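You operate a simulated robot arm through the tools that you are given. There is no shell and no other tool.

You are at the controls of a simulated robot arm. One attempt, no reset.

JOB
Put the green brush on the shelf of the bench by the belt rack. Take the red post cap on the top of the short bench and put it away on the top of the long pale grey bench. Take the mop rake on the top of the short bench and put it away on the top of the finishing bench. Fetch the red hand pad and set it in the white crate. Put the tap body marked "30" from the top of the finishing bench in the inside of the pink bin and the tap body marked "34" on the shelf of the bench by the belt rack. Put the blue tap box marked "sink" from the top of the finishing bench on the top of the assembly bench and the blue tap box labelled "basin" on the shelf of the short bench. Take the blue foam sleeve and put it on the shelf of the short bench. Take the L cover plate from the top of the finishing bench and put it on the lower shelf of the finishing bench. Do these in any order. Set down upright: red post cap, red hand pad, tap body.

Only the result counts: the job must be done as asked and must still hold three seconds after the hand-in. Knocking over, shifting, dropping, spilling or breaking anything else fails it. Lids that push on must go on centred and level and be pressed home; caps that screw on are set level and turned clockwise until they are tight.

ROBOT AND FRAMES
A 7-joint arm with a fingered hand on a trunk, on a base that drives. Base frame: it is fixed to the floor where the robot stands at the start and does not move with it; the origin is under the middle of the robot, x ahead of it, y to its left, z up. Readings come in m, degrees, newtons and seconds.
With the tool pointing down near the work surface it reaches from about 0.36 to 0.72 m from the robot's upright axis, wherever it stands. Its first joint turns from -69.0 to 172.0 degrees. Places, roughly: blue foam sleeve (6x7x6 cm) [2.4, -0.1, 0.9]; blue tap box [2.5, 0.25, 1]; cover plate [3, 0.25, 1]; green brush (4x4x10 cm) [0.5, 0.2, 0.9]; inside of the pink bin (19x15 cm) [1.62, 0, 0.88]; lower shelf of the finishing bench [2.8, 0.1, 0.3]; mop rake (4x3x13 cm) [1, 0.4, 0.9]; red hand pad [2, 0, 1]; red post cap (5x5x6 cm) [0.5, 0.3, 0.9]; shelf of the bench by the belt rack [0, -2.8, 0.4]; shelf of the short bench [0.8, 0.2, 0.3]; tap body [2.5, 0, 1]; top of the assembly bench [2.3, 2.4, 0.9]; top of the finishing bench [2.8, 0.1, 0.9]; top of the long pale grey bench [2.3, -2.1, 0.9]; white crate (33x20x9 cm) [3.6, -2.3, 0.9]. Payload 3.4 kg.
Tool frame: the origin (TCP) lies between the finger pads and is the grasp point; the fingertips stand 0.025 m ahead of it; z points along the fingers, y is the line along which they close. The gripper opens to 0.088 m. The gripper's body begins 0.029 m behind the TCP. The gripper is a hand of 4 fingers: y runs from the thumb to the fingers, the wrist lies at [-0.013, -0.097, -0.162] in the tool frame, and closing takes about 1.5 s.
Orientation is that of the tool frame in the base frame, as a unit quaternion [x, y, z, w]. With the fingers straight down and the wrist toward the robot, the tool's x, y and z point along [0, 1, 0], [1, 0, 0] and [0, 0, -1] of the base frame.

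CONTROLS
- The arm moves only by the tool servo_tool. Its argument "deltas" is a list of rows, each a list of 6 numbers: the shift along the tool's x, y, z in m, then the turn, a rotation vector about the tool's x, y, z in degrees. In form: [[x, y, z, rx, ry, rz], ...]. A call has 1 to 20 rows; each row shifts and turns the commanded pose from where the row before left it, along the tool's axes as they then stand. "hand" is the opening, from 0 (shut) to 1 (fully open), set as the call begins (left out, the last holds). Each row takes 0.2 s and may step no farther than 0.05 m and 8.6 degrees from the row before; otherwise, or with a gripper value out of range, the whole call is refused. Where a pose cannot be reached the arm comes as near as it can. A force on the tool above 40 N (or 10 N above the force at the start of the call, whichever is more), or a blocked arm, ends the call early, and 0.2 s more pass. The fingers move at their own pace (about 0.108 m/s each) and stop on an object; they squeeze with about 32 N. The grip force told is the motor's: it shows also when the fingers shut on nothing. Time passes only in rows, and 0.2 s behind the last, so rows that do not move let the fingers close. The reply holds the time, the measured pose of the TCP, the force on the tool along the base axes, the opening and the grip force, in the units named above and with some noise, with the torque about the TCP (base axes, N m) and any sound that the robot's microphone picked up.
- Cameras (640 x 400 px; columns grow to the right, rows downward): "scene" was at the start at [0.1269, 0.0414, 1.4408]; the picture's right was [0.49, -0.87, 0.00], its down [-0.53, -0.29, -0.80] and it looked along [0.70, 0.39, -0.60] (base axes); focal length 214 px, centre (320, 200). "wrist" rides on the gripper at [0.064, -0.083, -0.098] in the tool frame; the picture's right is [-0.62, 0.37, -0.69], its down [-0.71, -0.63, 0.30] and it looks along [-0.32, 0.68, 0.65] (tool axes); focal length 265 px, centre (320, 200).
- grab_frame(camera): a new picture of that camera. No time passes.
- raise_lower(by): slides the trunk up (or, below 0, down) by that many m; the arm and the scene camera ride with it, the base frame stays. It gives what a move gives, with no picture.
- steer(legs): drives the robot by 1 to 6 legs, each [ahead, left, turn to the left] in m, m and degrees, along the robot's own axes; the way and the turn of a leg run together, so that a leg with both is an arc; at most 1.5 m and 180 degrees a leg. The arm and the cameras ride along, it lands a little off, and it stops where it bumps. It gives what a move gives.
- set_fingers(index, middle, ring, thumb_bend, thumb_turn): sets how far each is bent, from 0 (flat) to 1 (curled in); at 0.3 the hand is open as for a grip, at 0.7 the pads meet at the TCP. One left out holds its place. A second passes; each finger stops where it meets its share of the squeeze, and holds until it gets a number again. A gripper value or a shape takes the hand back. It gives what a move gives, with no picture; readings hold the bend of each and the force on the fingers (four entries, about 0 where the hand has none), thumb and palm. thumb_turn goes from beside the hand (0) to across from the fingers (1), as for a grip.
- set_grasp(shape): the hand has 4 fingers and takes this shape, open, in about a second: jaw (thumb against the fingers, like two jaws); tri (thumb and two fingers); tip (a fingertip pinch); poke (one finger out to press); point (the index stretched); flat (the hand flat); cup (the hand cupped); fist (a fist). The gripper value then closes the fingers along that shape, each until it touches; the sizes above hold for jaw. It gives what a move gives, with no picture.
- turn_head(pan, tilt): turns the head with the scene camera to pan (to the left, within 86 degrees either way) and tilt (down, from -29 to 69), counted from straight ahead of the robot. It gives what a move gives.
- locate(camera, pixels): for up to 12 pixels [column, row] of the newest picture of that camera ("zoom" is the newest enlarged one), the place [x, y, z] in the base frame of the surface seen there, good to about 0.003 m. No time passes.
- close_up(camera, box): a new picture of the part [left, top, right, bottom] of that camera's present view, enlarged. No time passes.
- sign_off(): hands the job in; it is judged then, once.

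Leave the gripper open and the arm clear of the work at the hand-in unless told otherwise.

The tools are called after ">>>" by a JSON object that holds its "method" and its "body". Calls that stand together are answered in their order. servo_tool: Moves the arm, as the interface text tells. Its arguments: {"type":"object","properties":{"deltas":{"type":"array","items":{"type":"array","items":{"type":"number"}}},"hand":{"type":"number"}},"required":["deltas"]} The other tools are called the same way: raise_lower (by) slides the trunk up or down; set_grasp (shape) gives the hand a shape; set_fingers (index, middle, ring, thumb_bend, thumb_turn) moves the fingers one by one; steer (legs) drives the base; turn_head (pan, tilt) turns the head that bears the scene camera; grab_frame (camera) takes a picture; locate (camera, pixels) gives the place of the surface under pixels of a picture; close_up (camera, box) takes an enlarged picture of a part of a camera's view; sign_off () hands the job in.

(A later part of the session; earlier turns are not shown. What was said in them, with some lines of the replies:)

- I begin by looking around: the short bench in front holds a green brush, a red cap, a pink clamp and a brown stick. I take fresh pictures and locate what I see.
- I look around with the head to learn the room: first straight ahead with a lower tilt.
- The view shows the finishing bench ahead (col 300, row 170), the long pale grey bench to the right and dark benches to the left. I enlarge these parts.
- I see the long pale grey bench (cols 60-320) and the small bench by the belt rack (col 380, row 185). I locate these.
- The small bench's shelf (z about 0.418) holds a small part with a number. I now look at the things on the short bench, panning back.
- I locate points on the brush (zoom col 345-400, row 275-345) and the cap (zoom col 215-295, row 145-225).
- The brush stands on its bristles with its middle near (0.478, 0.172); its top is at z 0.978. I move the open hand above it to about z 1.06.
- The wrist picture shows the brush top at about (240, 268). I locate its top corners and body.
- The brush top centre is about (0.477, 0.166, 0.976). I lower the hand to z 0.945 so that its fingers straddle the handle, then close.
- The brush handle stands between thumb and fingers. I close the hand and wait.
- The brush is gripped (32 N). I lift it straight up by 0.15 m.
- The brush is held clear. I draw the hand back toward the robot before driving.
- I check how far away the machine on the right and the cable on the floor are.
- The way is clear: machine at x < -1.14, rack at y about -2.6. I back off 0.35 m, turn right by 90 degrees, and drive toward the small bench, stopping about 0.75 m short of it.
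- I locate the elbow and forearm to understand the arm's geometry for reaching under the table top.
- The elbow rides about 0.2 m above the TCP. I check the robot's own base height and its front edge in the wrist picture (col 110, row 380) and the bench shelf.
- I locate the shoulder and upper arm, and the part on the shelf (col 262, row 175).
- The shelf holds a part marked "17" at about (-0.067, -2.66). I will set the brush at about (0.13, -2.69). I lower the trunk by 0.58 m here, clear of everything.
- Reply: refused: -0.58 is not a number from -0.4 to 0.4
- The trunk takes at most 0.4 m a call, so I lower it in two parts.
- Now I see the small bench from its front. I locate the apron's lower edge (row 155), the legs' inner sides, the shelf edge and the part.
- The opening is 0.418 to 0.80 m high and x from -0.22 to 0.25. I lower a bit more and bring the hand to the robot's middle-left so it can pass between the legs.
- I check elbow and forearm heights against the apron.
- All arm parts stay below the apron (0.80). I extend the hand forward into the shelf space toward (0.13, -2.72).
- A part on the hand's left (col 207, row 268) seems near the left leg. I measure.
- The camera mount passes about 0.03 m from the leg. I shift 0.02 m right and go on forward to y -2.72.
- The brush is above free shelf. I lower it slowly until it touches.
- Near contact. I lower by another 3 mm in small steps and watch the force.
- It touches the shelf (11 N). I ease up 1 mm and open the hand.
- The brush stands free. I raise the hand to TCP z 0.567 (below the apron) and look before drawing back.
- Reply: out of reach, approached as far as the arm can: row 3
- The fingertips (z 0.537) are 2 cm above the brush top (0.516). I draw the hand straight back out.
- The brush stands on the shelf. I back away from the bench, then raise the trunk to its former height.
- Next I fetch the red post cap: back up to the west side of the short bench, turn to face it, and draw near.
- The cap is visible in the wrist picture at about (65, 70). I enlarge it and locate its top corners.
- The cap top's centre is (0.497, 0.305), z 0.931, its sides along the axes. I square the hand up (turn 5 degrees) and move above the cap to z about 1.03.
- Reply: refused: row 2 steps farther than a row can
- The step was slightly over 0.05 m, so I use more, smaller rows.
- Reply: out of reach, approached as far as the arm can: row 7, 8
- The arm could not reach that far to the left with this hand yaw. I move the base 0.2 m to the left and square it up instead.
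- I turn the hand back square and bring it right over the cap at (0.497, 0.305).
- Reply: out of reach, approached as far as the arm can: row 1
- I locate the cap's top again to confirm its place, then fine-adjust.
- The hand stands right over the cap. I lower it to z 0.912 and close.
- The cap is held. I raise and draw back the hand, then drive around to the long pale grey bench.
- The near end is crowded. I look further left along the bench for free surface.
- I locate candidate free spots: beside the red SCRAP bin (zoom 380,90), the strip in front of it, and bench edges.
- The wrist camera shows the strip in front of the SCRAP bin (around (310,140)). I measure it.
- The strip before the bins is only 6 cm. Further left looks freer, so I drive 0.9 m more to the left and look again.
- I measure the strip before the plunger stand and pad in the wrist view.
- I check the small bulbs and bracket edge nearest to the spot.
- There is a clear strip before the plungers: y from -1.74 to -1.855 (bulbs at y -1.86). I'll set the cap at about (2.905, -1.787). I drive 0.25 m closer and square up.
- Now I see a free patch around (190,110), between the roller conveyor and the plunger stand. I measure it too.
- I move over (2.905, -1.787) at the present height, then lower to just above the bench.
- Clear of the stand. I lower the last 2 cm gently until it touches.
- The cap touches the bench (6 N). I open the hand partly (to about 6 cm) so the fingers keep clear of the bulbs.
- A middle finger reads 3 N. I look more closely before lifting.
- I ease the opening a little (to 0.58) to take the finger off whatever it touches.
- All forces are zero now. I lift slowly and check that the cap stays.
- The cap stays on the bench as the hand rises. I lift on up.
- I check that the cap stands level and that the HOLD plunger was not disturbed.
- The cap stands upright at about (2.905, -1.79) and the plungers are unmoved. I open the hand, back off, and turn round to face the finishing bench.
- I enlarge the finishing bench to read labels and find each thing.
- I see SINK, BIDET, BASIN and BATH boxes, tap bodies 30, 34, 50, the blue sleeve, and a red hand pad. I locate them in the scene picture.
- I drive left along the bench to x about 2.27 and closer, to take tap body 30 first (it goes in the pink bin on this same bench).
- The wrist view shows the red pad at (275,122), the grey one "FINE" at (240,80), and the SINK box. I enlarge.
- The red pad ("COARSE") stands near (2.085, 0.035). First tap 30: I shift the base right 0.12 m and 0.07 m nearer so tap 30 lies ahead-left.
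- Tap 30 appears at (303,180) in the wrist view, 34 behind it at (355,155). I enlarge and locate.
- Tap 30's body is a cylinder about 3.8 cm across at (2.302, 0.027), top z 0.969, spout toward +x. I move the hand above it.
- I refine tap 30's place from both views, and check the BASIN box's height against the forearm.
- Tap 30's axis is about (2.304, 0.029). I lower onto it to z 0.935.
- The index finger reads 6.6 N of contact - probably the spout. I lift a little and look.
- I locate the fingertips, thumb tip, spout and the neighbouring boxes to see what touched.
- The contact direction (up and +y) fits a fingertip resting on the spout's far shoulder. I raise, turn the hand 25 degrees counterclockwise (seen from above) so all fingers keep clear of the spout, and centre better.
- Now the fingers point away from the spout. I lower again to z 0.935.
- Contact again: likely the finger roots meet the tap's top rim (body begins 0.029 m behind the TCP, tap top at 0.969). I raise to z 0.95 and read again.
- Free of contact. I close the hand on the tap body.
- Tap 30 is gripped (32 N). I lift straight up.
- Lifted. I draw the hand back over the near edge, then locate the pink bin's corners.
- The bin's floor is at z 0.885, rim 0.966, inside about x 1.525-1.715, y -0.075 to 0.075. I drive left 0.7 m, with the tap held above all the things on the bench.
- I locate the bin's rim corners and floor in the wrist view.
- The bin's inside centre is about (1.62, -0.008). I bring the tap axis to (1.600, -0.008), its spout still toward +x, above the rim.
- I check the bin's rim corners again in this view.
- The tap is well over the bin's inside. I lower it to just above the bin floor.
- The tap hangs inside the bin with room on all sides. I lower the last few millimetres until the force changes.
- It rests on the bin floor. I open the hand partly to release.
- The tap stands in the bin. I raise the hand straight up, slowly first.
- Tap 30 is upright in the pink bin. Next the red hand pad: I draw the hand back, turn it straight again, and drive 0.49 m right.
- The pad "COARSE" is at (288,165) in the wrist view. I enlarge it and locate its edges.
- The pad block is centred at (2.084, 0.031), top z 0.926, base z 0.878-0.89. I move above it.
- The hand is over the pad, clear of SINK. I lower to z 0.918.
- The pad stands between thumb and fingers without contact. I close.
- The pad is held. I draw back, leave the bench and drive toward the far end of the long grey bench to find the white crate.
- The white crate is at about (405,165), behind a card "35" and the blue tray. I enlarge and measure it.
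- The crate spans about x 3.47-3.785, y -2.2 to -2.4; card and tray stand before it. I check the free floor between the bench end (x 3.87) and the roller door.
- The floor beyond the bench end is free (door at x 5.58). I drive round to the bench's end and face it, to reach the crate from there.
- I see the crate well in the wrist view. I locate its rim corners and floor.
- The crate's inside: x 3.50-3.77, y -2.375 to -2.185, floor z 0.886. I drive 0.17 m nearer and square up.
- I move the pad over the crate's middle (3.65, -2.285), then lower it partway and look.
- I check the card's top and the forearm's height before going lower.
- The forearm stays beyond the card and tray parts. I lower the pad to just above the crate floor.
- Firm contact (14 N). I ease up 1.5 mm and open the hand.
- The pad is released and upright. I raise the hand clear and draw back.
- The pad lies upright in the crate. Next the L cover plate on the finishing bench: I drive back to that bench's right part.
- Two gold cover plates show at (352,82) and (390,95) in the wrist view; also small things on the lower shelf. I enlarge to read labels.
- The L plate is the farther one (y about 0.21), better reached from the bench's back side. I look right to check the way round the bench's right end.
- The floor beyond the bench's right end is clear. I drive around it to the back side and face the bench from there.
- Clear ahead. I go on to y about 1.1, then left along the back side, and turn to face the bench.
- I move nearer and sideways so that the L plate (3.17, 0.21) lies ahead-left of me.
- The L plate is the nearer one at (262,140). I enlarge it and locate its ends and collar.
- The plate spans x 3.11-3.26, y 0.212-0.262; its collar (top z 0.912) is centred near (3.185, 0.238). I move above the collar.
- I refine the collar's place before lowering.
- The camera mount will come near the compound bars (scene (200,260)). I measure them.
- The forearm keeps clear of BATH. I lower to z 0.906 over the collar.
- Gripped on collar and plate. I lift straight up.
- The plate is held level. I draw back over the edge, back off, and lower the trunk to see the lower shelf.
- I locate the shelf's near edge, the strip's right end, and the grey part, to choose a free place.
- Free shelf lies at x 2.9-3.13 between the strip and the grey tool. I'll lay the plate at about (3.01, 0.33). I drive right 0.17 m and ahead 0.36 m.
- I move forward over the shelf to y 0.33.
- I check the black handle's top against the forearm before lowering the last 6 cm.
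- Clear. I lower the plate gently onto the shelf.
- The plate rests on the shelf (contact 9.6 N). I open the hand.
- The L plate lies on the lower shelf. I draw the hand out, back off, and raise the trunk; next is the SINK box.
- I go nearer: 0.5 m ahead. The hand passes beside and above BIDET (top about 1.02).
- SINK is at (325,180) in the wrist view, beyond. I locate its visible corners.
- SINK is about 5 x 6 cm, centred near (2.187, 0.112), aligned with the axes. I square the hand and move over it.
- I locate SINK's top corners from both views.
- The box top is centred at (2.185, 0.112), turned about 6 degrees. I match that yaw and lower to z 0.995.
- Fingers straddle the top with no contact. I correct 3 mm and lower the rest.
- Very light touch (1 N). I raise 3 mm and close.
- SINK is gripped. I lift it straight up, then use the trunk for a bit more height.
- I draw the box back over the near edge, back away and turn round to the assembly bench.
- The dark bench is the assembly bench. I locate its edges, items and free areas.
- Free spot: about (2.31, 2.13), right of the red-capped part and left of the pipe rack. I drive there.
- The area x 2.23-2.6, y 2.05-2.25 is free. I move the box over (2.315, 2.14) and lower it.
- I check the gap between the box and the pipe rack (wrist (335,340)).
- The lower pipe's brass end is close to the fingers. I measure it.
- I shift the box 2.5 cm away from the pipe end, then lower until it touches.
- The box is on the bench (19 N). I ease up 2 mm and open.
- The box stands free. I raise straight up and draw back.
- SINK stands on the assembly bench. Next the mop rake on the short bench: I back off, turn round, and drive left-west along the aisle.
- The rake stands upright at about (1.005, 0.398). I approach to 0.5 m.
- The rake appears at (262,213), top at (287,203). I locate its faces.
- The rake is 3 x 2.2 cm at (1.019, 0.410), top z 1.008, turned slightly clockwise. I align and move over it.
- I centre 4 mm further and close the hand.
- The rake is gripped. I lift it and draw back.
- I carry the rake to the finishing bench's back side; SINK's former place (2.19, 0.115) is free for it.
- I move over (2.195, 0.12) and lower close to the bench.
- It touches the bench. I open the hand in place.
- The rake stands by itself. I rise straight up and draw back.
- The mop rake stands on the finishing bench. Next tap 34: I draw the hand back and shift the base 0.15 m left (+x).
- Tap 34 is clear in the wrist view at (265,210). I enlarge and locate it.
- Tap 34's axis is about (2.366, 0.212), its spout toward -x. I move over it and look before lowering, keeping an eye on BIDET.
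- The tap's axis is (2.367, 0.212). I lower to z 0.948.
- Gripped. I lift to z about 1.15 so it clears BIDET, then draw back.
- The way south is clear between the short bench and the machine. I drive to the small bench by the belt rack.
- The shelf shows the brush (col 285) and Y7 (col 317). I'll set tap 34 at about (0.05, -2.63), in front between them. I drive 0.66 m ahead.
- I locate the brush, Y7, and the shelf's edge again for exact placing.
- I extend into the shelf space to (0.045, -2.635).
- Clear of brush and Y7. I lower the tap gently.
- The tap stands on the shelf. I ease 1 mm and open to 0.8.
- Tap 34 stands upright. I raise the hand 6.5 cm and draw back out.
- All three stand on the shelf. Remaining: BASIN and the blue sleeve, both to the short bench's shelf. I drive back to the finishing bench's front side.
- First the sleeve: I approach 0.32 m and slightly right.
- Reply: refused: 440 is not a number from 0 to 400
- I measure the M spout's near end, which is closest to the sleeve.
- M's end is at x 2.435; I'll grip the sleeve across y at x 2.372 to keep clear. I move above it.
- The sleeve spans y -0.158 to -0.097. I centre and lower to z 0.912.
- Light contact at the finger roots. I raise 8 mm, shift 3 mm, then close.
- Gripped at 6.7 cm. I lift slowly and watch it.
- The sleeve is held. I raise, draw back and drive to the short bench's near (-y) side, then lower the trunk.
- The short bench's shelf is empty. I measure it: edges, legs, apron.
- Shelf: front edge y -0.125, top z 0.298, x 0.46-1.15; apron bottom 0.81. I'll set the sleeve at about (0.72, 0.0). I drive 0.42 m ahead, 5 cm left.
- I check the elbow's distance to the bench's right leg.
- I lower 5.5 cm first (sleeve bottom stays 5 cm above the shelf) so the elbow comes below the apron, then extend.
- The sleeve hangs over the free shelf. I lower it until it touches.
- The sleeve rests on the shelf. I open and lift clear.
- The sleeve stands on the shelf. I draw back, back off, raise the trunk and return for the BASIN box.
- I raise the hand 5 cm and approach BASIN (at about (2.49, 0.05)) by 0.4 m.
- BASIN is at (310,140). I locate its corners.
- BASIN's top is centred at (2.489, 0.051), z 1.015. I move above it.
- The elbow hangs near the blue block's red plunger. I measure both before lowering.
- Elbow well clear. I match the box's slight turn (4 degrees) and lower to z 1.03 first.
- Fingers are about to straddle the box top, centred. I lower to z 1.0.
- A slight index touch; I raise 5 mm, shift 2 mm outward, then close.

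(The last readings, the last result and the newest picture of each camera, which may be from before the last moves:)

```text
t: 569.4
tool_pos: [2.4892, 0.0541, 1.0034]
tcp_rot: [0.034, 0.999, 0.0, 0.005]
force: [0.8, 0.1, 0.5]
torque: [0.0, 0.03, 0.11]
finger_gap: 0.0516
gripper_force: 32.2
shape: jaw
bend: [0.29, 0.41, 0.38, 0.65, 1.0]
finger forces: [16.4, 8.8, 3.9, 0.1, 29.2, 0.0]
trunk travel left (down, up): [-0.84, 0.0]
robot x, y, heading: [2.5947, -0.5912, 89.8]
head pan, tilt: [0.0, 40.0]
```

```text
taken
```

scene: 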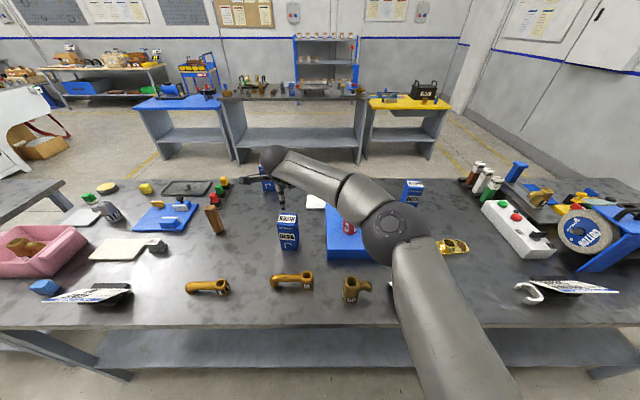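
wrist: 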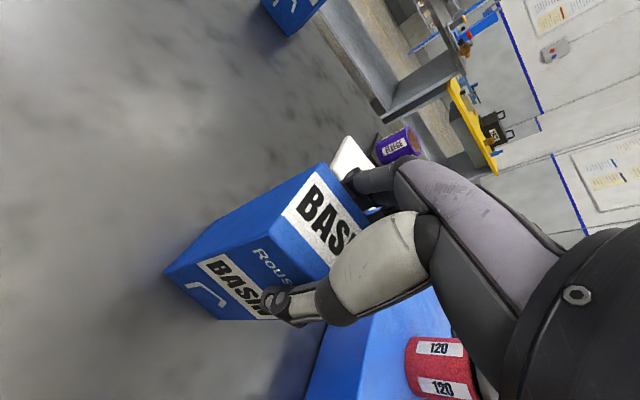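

Gripped. I lift about 9 cm, then draw back (only the low M spout lies in that path).

>>> {"method": "servo_tool", "body": {"deltas": [[0, 0, -0.01, 0, 0, 0], [0, 0, -0.025, 0, 0, 0], [0, 0, -0.03, 0, 0, 0], [0, 0, -0.03, 0, 0, 0], [0, 0, 0, 0, 0, 0]]}}

>>> {"method": "grab_frame", "body": {"camera": "wrist"}}

>>> {"method": "servo_tool", "body": {"deltas": [[0.003, -0.045, -0.005, 0, 0, 0], [0.003, -0.045, -0.005, 0, 0, 0], [0.003, -0.045, -0.005, 0, 0, 0], [0.003, -0.045, -0.005, 0, 0, 0], [0.003, -0.045, -0.005, 0, 0, 0], [0.003, -0.045, -0.005, 0, 0, 0]]}}

>>> {"method": "grab_frame", "body": {"camera": "wrist"}}

```text
t: 570.5
tool_pos: [2.4876, 0.0527, 1.0951]
tcp_rot: [0.035, 0.999, -0.002, 0.004]
force: [-0.7, -0.3, -4.7]
torque: [0.0, -0.01, 0.01]
finger_gap: 0.0514
gripper_force: 31.5
shape: jaw
bend: [0.29, 0.41, 0.38, 0.65, 0.99]
finger forces: [16.7, 8.8, 4.2, 0.0, 29.4, 0.1]
trunk travel left (down, up): [-0.84, 0.0]
robot x, y, heading: [2.5939, -0.5945, 89.9]
head pan, tilt: [0.0, 40.0]
```

```text
taken
```

wrist: 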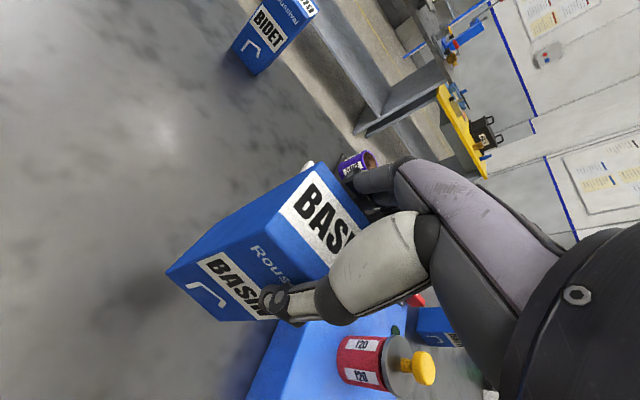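

```text
t: 572.0
tool_pos: [2.4525, -0.2177, 1.1296]
tcp_rot: [0.036, 0.999, 0.001, 0.004]
force: [0.8, -1.6, -4.8]
torque: [0.0, 0.05, 0.02]
finger_gap: 0.0516
gripper_force: 31.7
shape: jaw
bend: [0.29, 0.41, 0.39, 0.65, 0.99]
finger forces: [17.1, 8.9, 4.1, 0.0, 30.1, 0.0]
trunk travel left (down, up): [-0.84, 0.0]
robot x, y, heading: [2.5923, -0.5929, 89.7]
head pan, tilt: [0.0, 40.0]
```

```text
taken
```

wrist: 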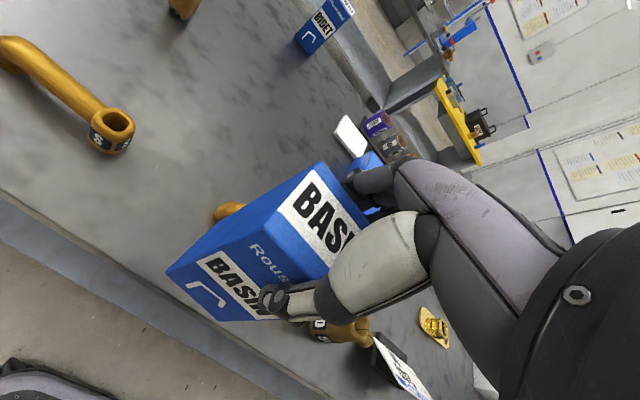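

BASIN is held. I'll set it at about (0.86, 0.0) on the short bench's shelf, right of the sleeve. I drive there and lower the trunk.

>>> {"method": "steer", "body": {"legs": [[-0.4, 0, 0], [0, 1.4, 0], [0, 0.2, 0]]}}

>>> {"method": "raise_lower", "body": {"by": -0.4}}

>>> {"method": "raise_lower", "body": {"by": -0.22}}

>>> {"method": "turn_head", "body": {"pan": 0, "tilt": 25}}

>>> {"method": "grab_frame", "body": {"camera": "scene"}}

>>> {"method": "grab_frame", "body": {"camera": "wrist"}}

```text
t: 582.2
tool_pos: [0.8526, -0.615, 1.1299]
tcp_rot: [0.027, 1.0, -0.001, 0.004]
force: [0.8, 1.0, -4.7]
torque: [0.02, -0.03, 0.02]
finger_gap: 0.0515
gripper_force: 32.0
shape: jaw
bend: [0.29, 0.41, 0.39, 0.65, 0.99]
finger forces: [17.2, 8.5, 4.0, 0.1, 29.9, 0.0]
trunk travel left (down, up): [-0.84, 0.0]
robot x, y, heading: [0.9982, -0.9983, 90.5]
head pan, tilt: [0.0, 40.0]
```

```text
t: 586.0
tool_pos: [0.8538, -0.6152, 0.7303]
tcp_rot: [0.028, 1.0, 0.0, 0.004]
force: [0.0, -1.6, -5.4]
torque: [-0.01, 0.0, 0.02]
finger_gap: 0.0516
gripper_force: 32.1
shape: jaw
bend: [0.29, 0.41, 0.39, 0.65, 0.99]
finger forces: [17.2, 8.8, 4.1, 0.0, 29.8, 0.1]
trunk travel left (down, up): [-0.44, 0.4]
robot x, y, heading: [0.999, -0.9911, 90.8]
head pan, tilt: [0.0, 40.0]
```

```text
t: 588.3
tool_pos: [0.8531, -0.6152, 0.5093]
tcp_rot: [0.027, 1.0, -0.002, 0.004]
force: [0.1, -0.1, -4.7]
torque: [0.01, -0.03, -0.01]
finger_gap: 0.0515
gripper_force: 31.7
shape: jaw
bend: [0.29, 0.41, 0.39, 0.65, 0.99]
finger forces: [17.2, 8.6, 4.1, 0.0, 29.9, 0.1]
trunk travel left (down, up): [-0.22, 0.62]
robot x, y, heading: [1.0005, -0.9904, 90.6]
head pan, tilt: [0.0, 40.0]
```

```text
t: 589.1
tool_pos: [0.8531, -0.6155, 0.5094]
tcp_rot: [0.027, 1.0, 0.0, 0.004]
force: [0.4, 0.4, -5.0]
torque: [0.02, 0.03, -0.01]
finger_gap: 0.0516
gripper_force: 32.0
shape: jaw
bend: [0.29, 0.41, 0.39, 0.65, 0.99]
finger forces: [17.2, 8.8, 4.1, 0.0, 29.9, 0.0]
trunk travel left (down, up): [-0.22, 0.62]
robot x, y, heading: [0.9981, -0.991, 90.4]
head pan, tilt: [0.0, 25.0]
```

```text
taken
```

scene: 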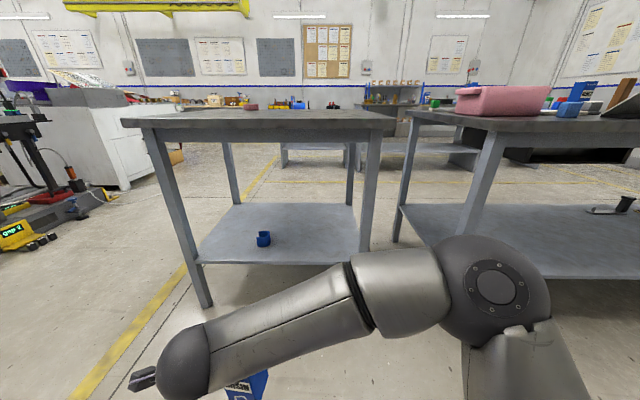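

```text
taken
```

wrist: 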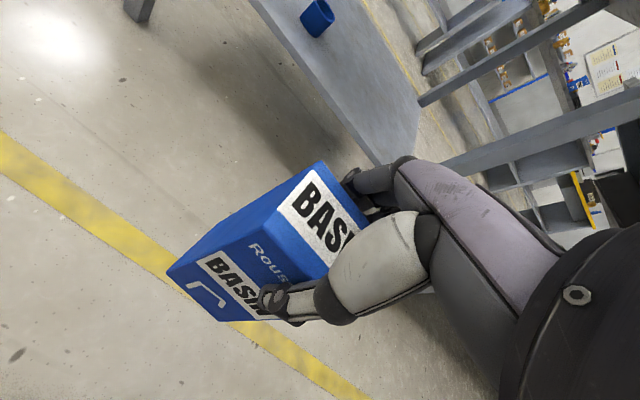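

I lower the trunk 4 cm more (box bottom then 4.5 cm above shelf level) and drive 0.42 m ahead.

>>> {"method": "raise_lower", "body": {"by": -0.04}}

>>> {"method": "steer", "body": {"legs": [[0.41, 0, 0]]}}

>>> {"method": "grab_frame", "body": {"camera": "scene"}}

>>> {"method": "grab_frame", "body": {"camera": "wrist"}}

```text
t: 589.9
tool_pos: [0.854, -0.6159, 0.469]
tcp_rot: [0.028, 1.0, -0.001, 0.005]
force: [1.1, -0.4, -5.0]
torque: [0.02, -0.04, -0.02]
finger_gap: 0.0513
gripper_force: 31.9
shape: jaw
bend: [0.29, 0.41, 0.39, 0.65, 0.99]
finger forces: [17.1, 8.8, 4.1, 0.0, 29.9, 0.0]
trunk travel left (down, up): [-0.18, 0.66]
robot x, y, heading: [1.0024, -0.9895, 90.9]
head pan, tilt: [0.0, 25.0]
```

```text
t: 592.4
tool_pos: [0.8466, -0.221, 0.4688]
tcp_rot: [0.024, 1.0, -0.001, 0.004]
force: [-1.4, -1.3, -4.4]
torque: [0.03, -0.03, -0.02]
finger_gap: 0.0518
gripper_force: 32.4
shape: jaw
bend: [0.29, 0.41, 0.39, 0.65, 0.99]
finger forces: [17.2, 8.7, 3.9, 0.0, 29.9, 0.1]
trunk travel left (down, up): [-0.18, 0.66]
robot x, y, heading: [0.991, -0.5966, 90.9]
head pan, tilt: [0.0, 25.0]
```

```text
taken
```

scene: 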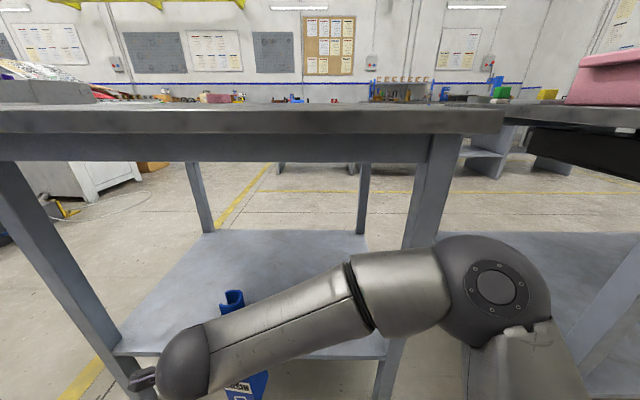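

```text
taken
```

wrist: 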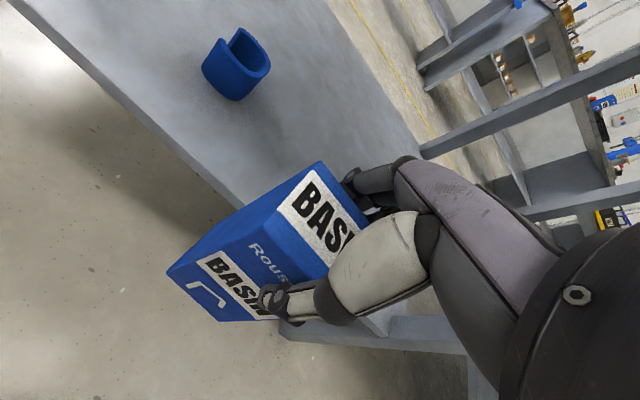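

I check the elbow against the right leg and apron.

>>> {"method": "locate", "body": {"camera": "scene", "pixels": [[490, 260], [450, 250], [545, 300], [425, 215], [405, 350], [360, 265], [440, 160], [240, 320], [230, 298], [240, 390]]}}

```text
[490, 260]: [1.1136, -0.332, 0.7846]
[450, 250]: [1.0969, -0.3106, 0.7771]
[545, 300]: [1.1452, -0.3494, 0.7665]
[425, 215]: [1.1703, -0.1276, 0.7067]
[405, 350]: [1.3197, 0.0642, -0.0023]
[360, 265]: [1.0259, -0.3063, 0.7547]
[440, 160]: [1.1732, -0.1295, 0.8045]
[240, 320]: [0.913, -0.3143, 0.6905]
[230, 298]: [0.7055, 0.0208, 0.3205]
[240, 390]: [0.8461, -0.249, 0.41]
```

Clear. I extend the box forward over the shelf to y 0.0.

>>> {"method": "servo_tool", "body": {"deltas": [[0.0005, 0.0375, 0, 0, 0, 0], [0.0005, 0.0375, 0, 0, 0, 0], [0.0005, 0.0375, 0, 0, 0, 0], [0.0005, 0.0375, 0, 0, 0, 0], [0.0005, 0.0375, 0, 0, 0, 0], [0.0005, 0.0335, 0, 0, 0, 0], [0, 0, 0, 0, 0, 0]]}}

>>> {"method": "grab_frame", "body": {"camera": "scene"}}

>>> {"method": "grab_frame", "body": {"camera": "wrist"}}

```text
t: 594.0
tool_pos: [0.8564, 0.0007, 0.4703]
tcp_rot: [0.024, 1.0, -0.001, 0.004]
force: [-0.2, -0.7, -4.9]
torque: [-0.01, 0.02, -0.01]
finger_gap: 0.0517
gripper_force: 32.2
shape: jaw
bend: [0.29, 0.41, 0.39, 0.65, 0.99]
finger forces: [17.1, 8.8, 4.1, 0.0, 30.1, 0.0]
trunk travel left (down, up): [-0.18, 0.66]
robot x, y, heading: [0.9934, -0.5992, 90.8]
head pan, tilt: [0.0, 25.0]
```

```text
taken
```

scene: 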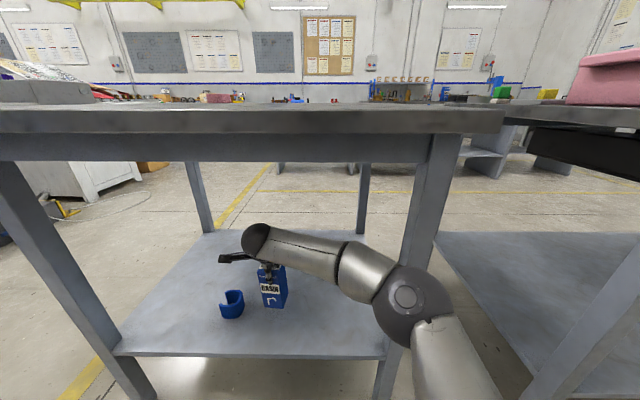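

```text
taken
```

wrist: 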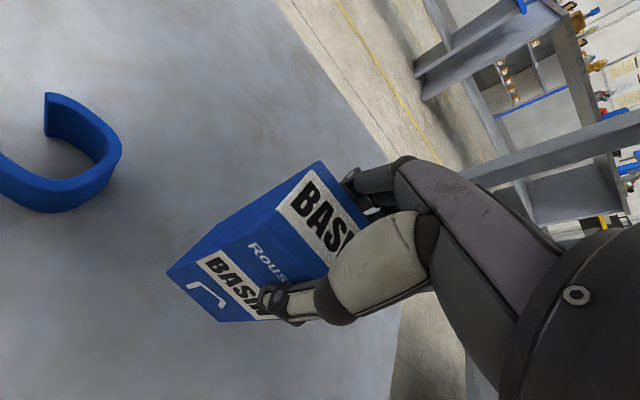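

The box is over the free shelf right of the sleeve. I lower it until it touches.

>>> {"method": "servo_tool", "body": {"deltas": [[0, 0, 0.02, 0, 0, 0], [0, 0, 0.016, 0, 0, 0], [0, 0, 0.005, 0, 0, 0], [0, 0, 0, 0, 0, 0]]}}

>>> {"method": "servo_tool", "body": {"deltas": [[0, 0, 0.0015, 0, 0, 0], [0, 0, 0.0015, 0, 0, 0], [0, 0, 0, 0, 0, 0]]}}

>>> {"method": "servo_tool", "body": {"deltas": [[0, 0, 0.0015, 0, 0, 0], [0, 0, 0.0005, 0, 0, 0], [0, 0, 0, 0, 0, 0]]}}

```text
t: 595.0
tool_pos: [0.856, -0.0004, 0.4301]
tcp_rot: [0.026, 1.0, -0.001, 0.004]
force: [0.8, 0.1, -4.7]
torque: [-0.02, -0.04, -0.01]
finger_gap: 0.0516
gripper_force: 32.0
shape: jaw
bend: [0.29, 0.41, 0.39, 0.65, 0.99]
finger forces: [17.1, 8.8, 4.0, 0.0, 30.1, 0.0]
trunk travel left (down, up): [-0.18, 0.66]
robot x, y, heading: [0.9964, -0.5968, 90.8]
head pan, tilt: [0.0, 25.0]
```

```text
t: 595.8
tool_pos: [0.8572, -0.001, 0.4254]
tcp_rot: [0.025, 1.0, -0.001, 0.004]
force: [0.1, -0.4, -5.1]
torque: [-0.02, -0.02, 0.01]
finger_gap: 0.0513
gripper_force: 32.3
shape: jaw
bend: [0.29, 0.41, 0.39, 0.65, 0.99]
finger forces: [17.2, 8.8, 4.1, 0.0, 30.2, 0.0]
trunk travel left (down, up): [-0.18, 0.66]
robot x, y, heading: [0.9945, -0.5953, 90.8]
head pan, tilt: [0.0, 25.0]
```

```text
t: 596.6
tool_pos: [0.8568, 0.0008, 0.4247]
tcp_rot: [0.025, 1.0, 0.0, 0.005]
force: [2.1, 0.3, 0.8]
torque: [-0.03, -0.05, 0.02]
finger_gap: 0.0515
gripper_force: 32.7
shape: jaw
bend: [0.29, 0.41, 0.39, 0.65, 0.99]
finger forces: [16.8, 8.9, 4.1, 0.1, 30.6, 0.1]
trunk travel left (down, up): [-0.18, 0.66]
robot x, y, heading: [0.9945, -0.5999, 90.7]
head pan, tilt: [0.0, 25.0]
```

>>> {"method": "servo_tool", "body": {"deltas": [[0, 0, 0.001, 0, 0, 0], [0, 0, 0.0, 0, 0, 0]]}}

>>> {"method": "servo_tool", "body": {"deltas": [[0, 0, 0, 0, 0, 0], [0, 0, 0, 0, 0, 0], [0, 0, 0, 0, 0, 0], [0, 0, 0, 0, 0, 0], [0, 0, 0, 0, 0, 0], [0, 0, 0, 0, 0, 0], [0, 0, 0, 0, 0, 0]], "hand": 1}}

>>> {"method": "grab_frame", "body": {"camera": "wrist"}}

```text
t: 597.2
tool_pos: [0.8564, 0.0004, 0.4232]
tcp_rot: [0.025, 1.0, 0.002, 0.005]
force: [2.6, 0.2, 4.0]
torque: [-0.01, -0.04, -0.01]
finger_gap: 0.0517
gripper_force: 31.6
shape: jaw
bend: [0.29, 0.41, 0.39, 0.65, 0.99]
finger forces: [17.1, 9.3, 4.4, 0.0, 30.3, 0.0]
trunk travel left (down, up): [-0.18, 0.66]
robot x, y, heading: [0.9929, -0.5923, 90.7]
head pan, tilt: [0.0, 25.0]
```

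```text
t: 598.8
tool_pos: [0.8568, 0.0004, 0.4236]
tcp_rot: [0.024, 1.0, 0.0, 0.004]
force: [-0.9, -0.2, -0.3]
torque: [-0.02, -0.01, -0.02]
finger_gap: 0.0877
gripper_force: 0.0
shape: jaw
bend: [0.3, 0.3, 0.3, 0.3, 0.98]
finger forces: [0.5, 0.0, 0.0, 0.0, 0.0, 0.0]
trunk travel left (down, up): [-0.18, 0.66]
robot x, y, heading: [0.9958, -0.5973, 90.8]
head pan, tilt: [0.0, 25.0]
```

```text
taken
```

wrist: 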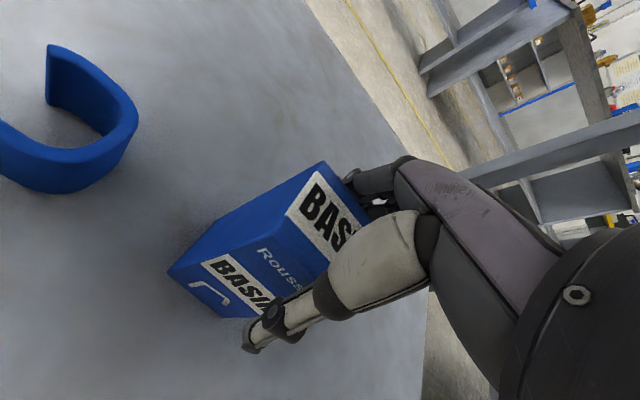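

The box stands. I rise slowly by 6.5 cm and then draw out.

>>> {"method": "servo_tool", "body": {"deltas": [[0, 0.001, -0.006, 0, 0, 0], [0, 0, -0.015, 0, 0, 0], [0, 0, -0.02, 0, 0, 0], [0, 0, -0.025, 0, 0, 0], [0, 0, 0, 0, 0, 0]]}}

>>> {"method": "grab_frame", "body": {"camera": "wrist"}}

>>> {"method": "grab_frame", "body": {"camera": "scene"}}

```text
t: 600.0
tool_pos: [0.8556, 0.002, 0.4893]
tcp_rot: [0.025, 1.0, 0.0, 0.003]
force: [-0.2, -0.3, -0.4]
torque: [0.02, 0.01, -0.03]
finger_gap: 0.0876
gripper_force: 0.0
shape: jaw
bend: [0.3, 0.3, 0.3, 0.3, 0.98]
finger forces: [0.0, 0.0, 0.1, 0.1, 0.0, 0.0]
trunk travel left (down, up): [-0.18, 0.66]
robot x, y, heading: [0.9974, -0.5984, 90.8]
head pan, tilt: [0.0, 25.0]
```

```text
taken
```

wrist: 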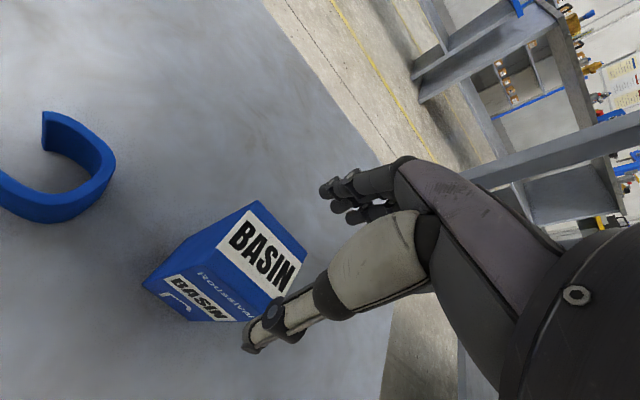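

```text
taken
```

scene: 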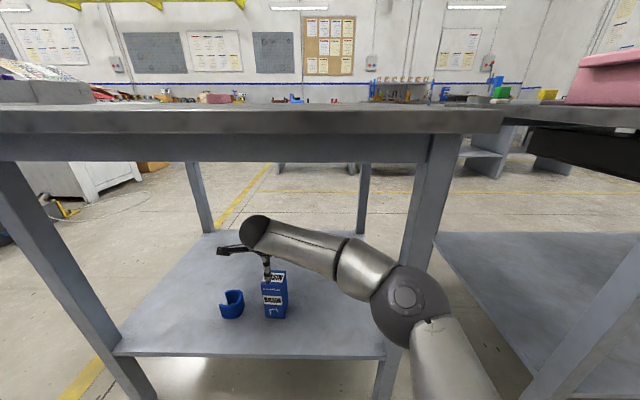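

The fingertips are about 3 cm above the box top. I draw back out, back off, and raise the trunk.

>>> {"method": "servo_tool", "body": {"deltas": [[0, -0.03, -0.003, 0, 0, 0], [0, -0.04, 0, 0, 0, 0], [0, -0.04, 0, 0, 0, 0], [0, -0.04, 0, 0, 0, 0], [0, -0.04, 0, 0, 0, 0], [0, -0.03, 0, 0, 0, 0]]}}

>>> {"method": "steer", "body": {"legs": [[-0.42, 0, 0]]}}

>>> {"method": "grab_frame", "body": {"camera": "scene"}}

>>> {"method": "raise_lower", "body": {"by": 0.4}}

>>> {"method": "raise_lower", "body": {"by": 0.26}}

>>> {"method": "turn_head", "body": {"pan": -40, "tilt": 30}}

>>> {"method": "grab_frame", "body": {"camera": "scene"}}

```text
t: 601.4
tool_pos: [0.8432, -0.2172, 0.4884]
tcp_rot: [0.025, 1.0, -0.001, 0.004]
force: [0.1, 0.9, 0.7]
torque: [0.01, 0.02, 0.0]
finger_gap: 0.0877
gripper_force: 0.0
shape: jaw
bend: [0.3, 0.3, 0.3, 0.3, 0.98]
finger forces: [0.0, 0.1, 0.0, 0.0, 0.0, 0.0]
trunk travel left (down, up): [-0.18, 0.66]
robot x, y, heading: [0.9951, -0.5984, 90.9]
head pan, tilt: [0.0, 25.0]
```

```text
t: 604.1
tool_pos: [0.8481, -0.6545, 0.4875]
tcp_rot: [0.021, 1.0, 0.0, 0.004]
force: [-0.5, 0.3, 0.4]
torque: [-0.02, 0.03, 0.0]
finger_gap: 0.0878
gripper_force: 0.0
shape: jaw
bend: [0.3, 0.3, 0.3, 0.3, 0.98]
finger forces: [0.0, 0.0, 0.0, 0.0, 0.0, 0.1]
trunk travel left (down, up): [-0.18, 0.66]
robot x, y, heading: [1.0006, -1.0296, 91.2]
head pan, tilt: [0.0, 25.0]
```

```text
taken
```

scene: 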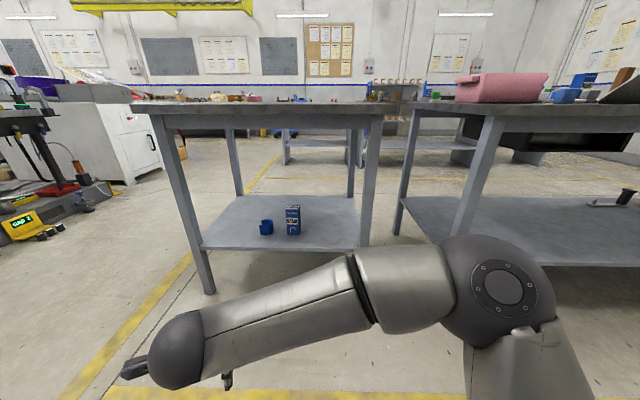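

```text
t: 607.9
tool_pos: [0.8488, -0.6542, 0.888]
tcp_rot: [0.022, 1.0, 0.0, 0.004]
force: [1.2, 0.3, -0.3]
torque: [-0.02, 0.0, 0.0]
finger_gap: 0.0877
gripper_force: 0.1
shape: jaw
bend: [0.3, 0.3, 0.3, 0.3, 0.98]
finger forces: [0.0, 0.0, 0.0, 0.1, 0.1, 0.0]
trunk travel left (down, up): [-0.58, 0.26]
robot x, y, heading: [1.0039, -1.0286, 91.3]
head pan, tilt: [0.0, 25.0]
```

```text
t: 610.6
tool_pos: [0.8479, -0.6546, 1.1486]
tcp_rot: [0.022, 1.0, 0.0, 0.005]
force: [-0.1, 0.2, -0.2]
torque: [0.0, -0.04, 0.0]
finger_gap: 0.0877
gripper_force: 0.1
shape: jaw
bend: [0.3, 0.3, 0.3, 0.3, 0.98]
finger forces: [0.1, 0.0, 0.0, 0.0, 0.0, 0.0]
trunk travel left (down, up): [-0.84, 0.0]
robot x, y, heading: [1.0024, -1.0292, 91.4]
head pan, tilt: [0.0, 25.0]
```

```text
t: 611.6
tool_pos: [0.8482, -0.6546, 1.1484]
tcp_rot: [0.022, 1.0, 0.0, 0.004]
force: [0.0, 0.6, 1.2]
torque: [-0.01, 0.0, 0.0]
finger_gap: 0.0874
gripper_force: 0.0
shape: jaw
bend: [0.3, 0.3, 0.3, 0.3, 0.98]
finger forces: [0.0, 0.0, 0.0, 0.1, 0.0, 0.1]
trunk travel left (down, up): [-0.84, 0.0]
robot x, y, heading: [1.0006, -1.0351, 91.2]
head pan, tilt: [-40.0, 30.0]
```

```text
taken
```

scene: 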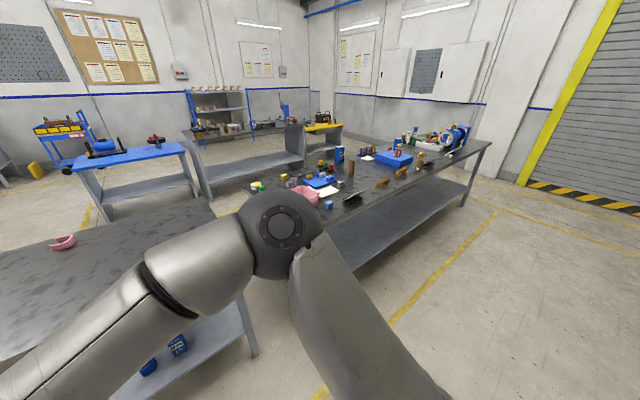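

All moves seem done. For a last check I turn to heading 0 in the corridor and look at the long grey bench and the finishing bench.

>>> {"method": "steer", "body": {"legs": [[0, 0, -91]]}}

>>> {"method": "turn_head", "body": {"pan": -25, "tilt": 15}}

>>> {"method": "close_up", "body": {"camera": "scene", "box": [200, 100, 480, 280]}}

>>> {"method": "turn_head", "body": {"pan": 30, "tilt": 15}}

>>> {"method": "close_up", "body": {"camera": "scene", "box": [200, 100, 480, 280]}}

```text
t: 615.9
tool_pos: [1.3873, -0.8947, 1.1482]
tcp_rot: [0.736, 0.677, -0.003, 0.003]
force: [0.0, -0.2, 0.2]
torque: [-0.04, 0.03, -0.02]
finger_gap: 0.0878
gripper_force: 0.1
shape: jaw
bend: [0.3, 0.3, 0.3, 0.3, 0.98]
finger forces: [0.1, 0.0, 0.0, 0.0, 0.0, 0.1]
trunk travel left (down, up): [-0.84, 0.0]
robot x, y, heading: [1.0004, -1.0328, -1.3]
head pan, tilt: [-40.0, 30.0]
```

```text
t: 616.7
tool_pos: [1.3869, -0.8938, 1.149]
tcp_rot: [0.736, 0.676, -0.003, 0.004]
force: [-0.7, 0.3, -0.1]
torque: [-0.03, 0.01, 0.0]
finger_gap: 0.0878
gripper_force: 0.1
shape: jaw
bend: [0.3, 0.3, 0.3, 0.3, 0.98]
finger forces: [0.1, 0.0, 0.0, 0.1, 0.1, 0.0]
trunk travel left (down, up): [-0.84, 0.0]
robot x, y, heading: [1.0014, -1.0314, -1.1]
head pan, tilt: [-25.0, 15.0]
```

```text
2.22 times, centred on (340, 190) of scene
```

zoom: 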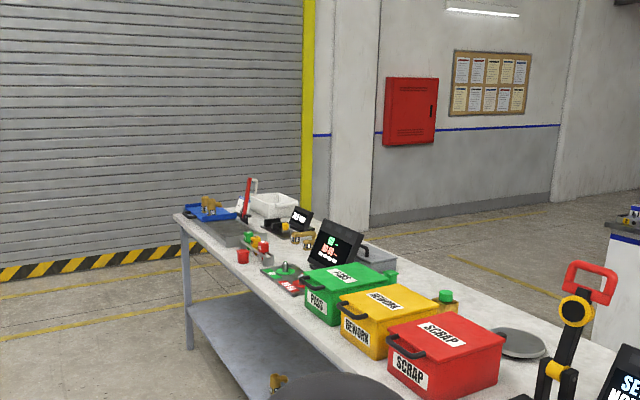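

```text
t: 618.0
tool_pos: [1.3871, -0.8937, 1.1481]
tcp_rot: [0.736, 0.677, -0.004, 0.003]
force: [0.0, -0.3, 0.4]
torque: [0.01, 0.04, -0.04]
finger_gap: 0.0877
gripper_force: 0.1
shape: jaw
bend: [0.3, 0.3, 0.3, 0.3, 0.98]
finger forces: [0.1, 0.0, 0.1, 0.1, 0.0, 0.0]
trunk travel left (down, up): [-0.84, 0.0]
robot x, y, heading: [1.0041, -1.0325, -0.9]
head pan, tilt: [30.0, 15.0]
```

```text
2.22 times, centred on (340, 190) of scene
```

zoom: 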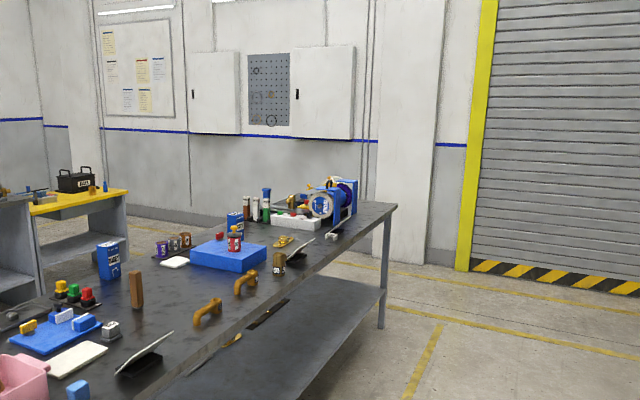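

Cap, rake and the others stand. I take one tighter look at the cap and the HOLD plunger beside it.

>>> {"method": "turn_head", "body": {"pan": -25, "tilt": 15}}

>>> {"method": "close_up", "body": {"camera": "scene", "box": [285, 185, 345, 235]}}

```text
t: 619.2
tool_pos: [1.3864, -0.8957, 1.1484]
tcp_rot: [0.736, 0.677, -0.003, 0.002]
force: [0.3, -0.5, -0.5]
torque: [-0.04, -0.01, 0.0]
finger_gap: 0.0876
gripper_force: 0.0
shape: jaw
bend: [0.3, 0.3, 0.3, 0.3, 0.98]
finger forces: [0.1, 0.0, 0.0, 0.0, 0.0, 0.0]
trunk travel left (down, up): [-0.84, 0.0]
robot x, y, heading: [1.0042, -1.0327, -1.0]
head pan, tilt: [-25.0, 15.0]
```

```text
8.00 times, centred on (315, 210) of scene
```

zoom: 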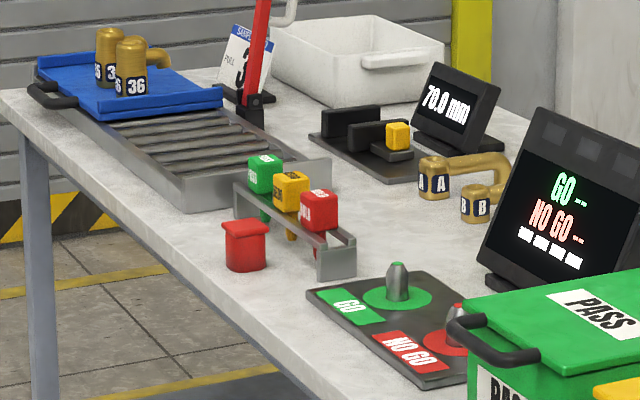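

Everything is in its place: the cap is upright, the plungers are in line, the hand is open and the arm is clear. I hand the job in.

>>> {"method": "sign_off", "body": {}}

```text
The job is handed in.
```

I've moved all ten items to their places and handed the job in. I saw each one standing or resting where it belongs after release. I don't yet know how the job was judged.

| Item | Now at |
|---|---|
| Green brush | Shelf of the bench by the belt rack, standing |
| Red post cap | Top of the long pale grey bench, upright, near the front edge |
| Mop rake | Top of the finishing bench, standing where the sink box was |
| Red hand pad ("COARSE") | Inside the white crate, upright |
| Tap body 30 | Inside the pink bin, upright |
| Tap body 34 | Shelf of the bench by the belt rack, upright |
| Blue tap box "sink" | Top of the assembly bench, standing |
| Blue tap box "basin" | Shelf of the short bench, standing |
| Blue foam sleeve | Shelf of the short bench |
| L cover plate | Lower shelf of the finishing bench, lying flat |

- **Light contact:** While releasing the red post cap, a finger briefly pressed on something at about 3 N, probably the "HOLD" plunger behind it. The plunger's position matched before and after, and the final close-up showed all three plungers in line.
- **Nothing else disturbed:** I saw nothing knocked over or shifted in the views I took.

The hand was left open and the arm clear of the benches.
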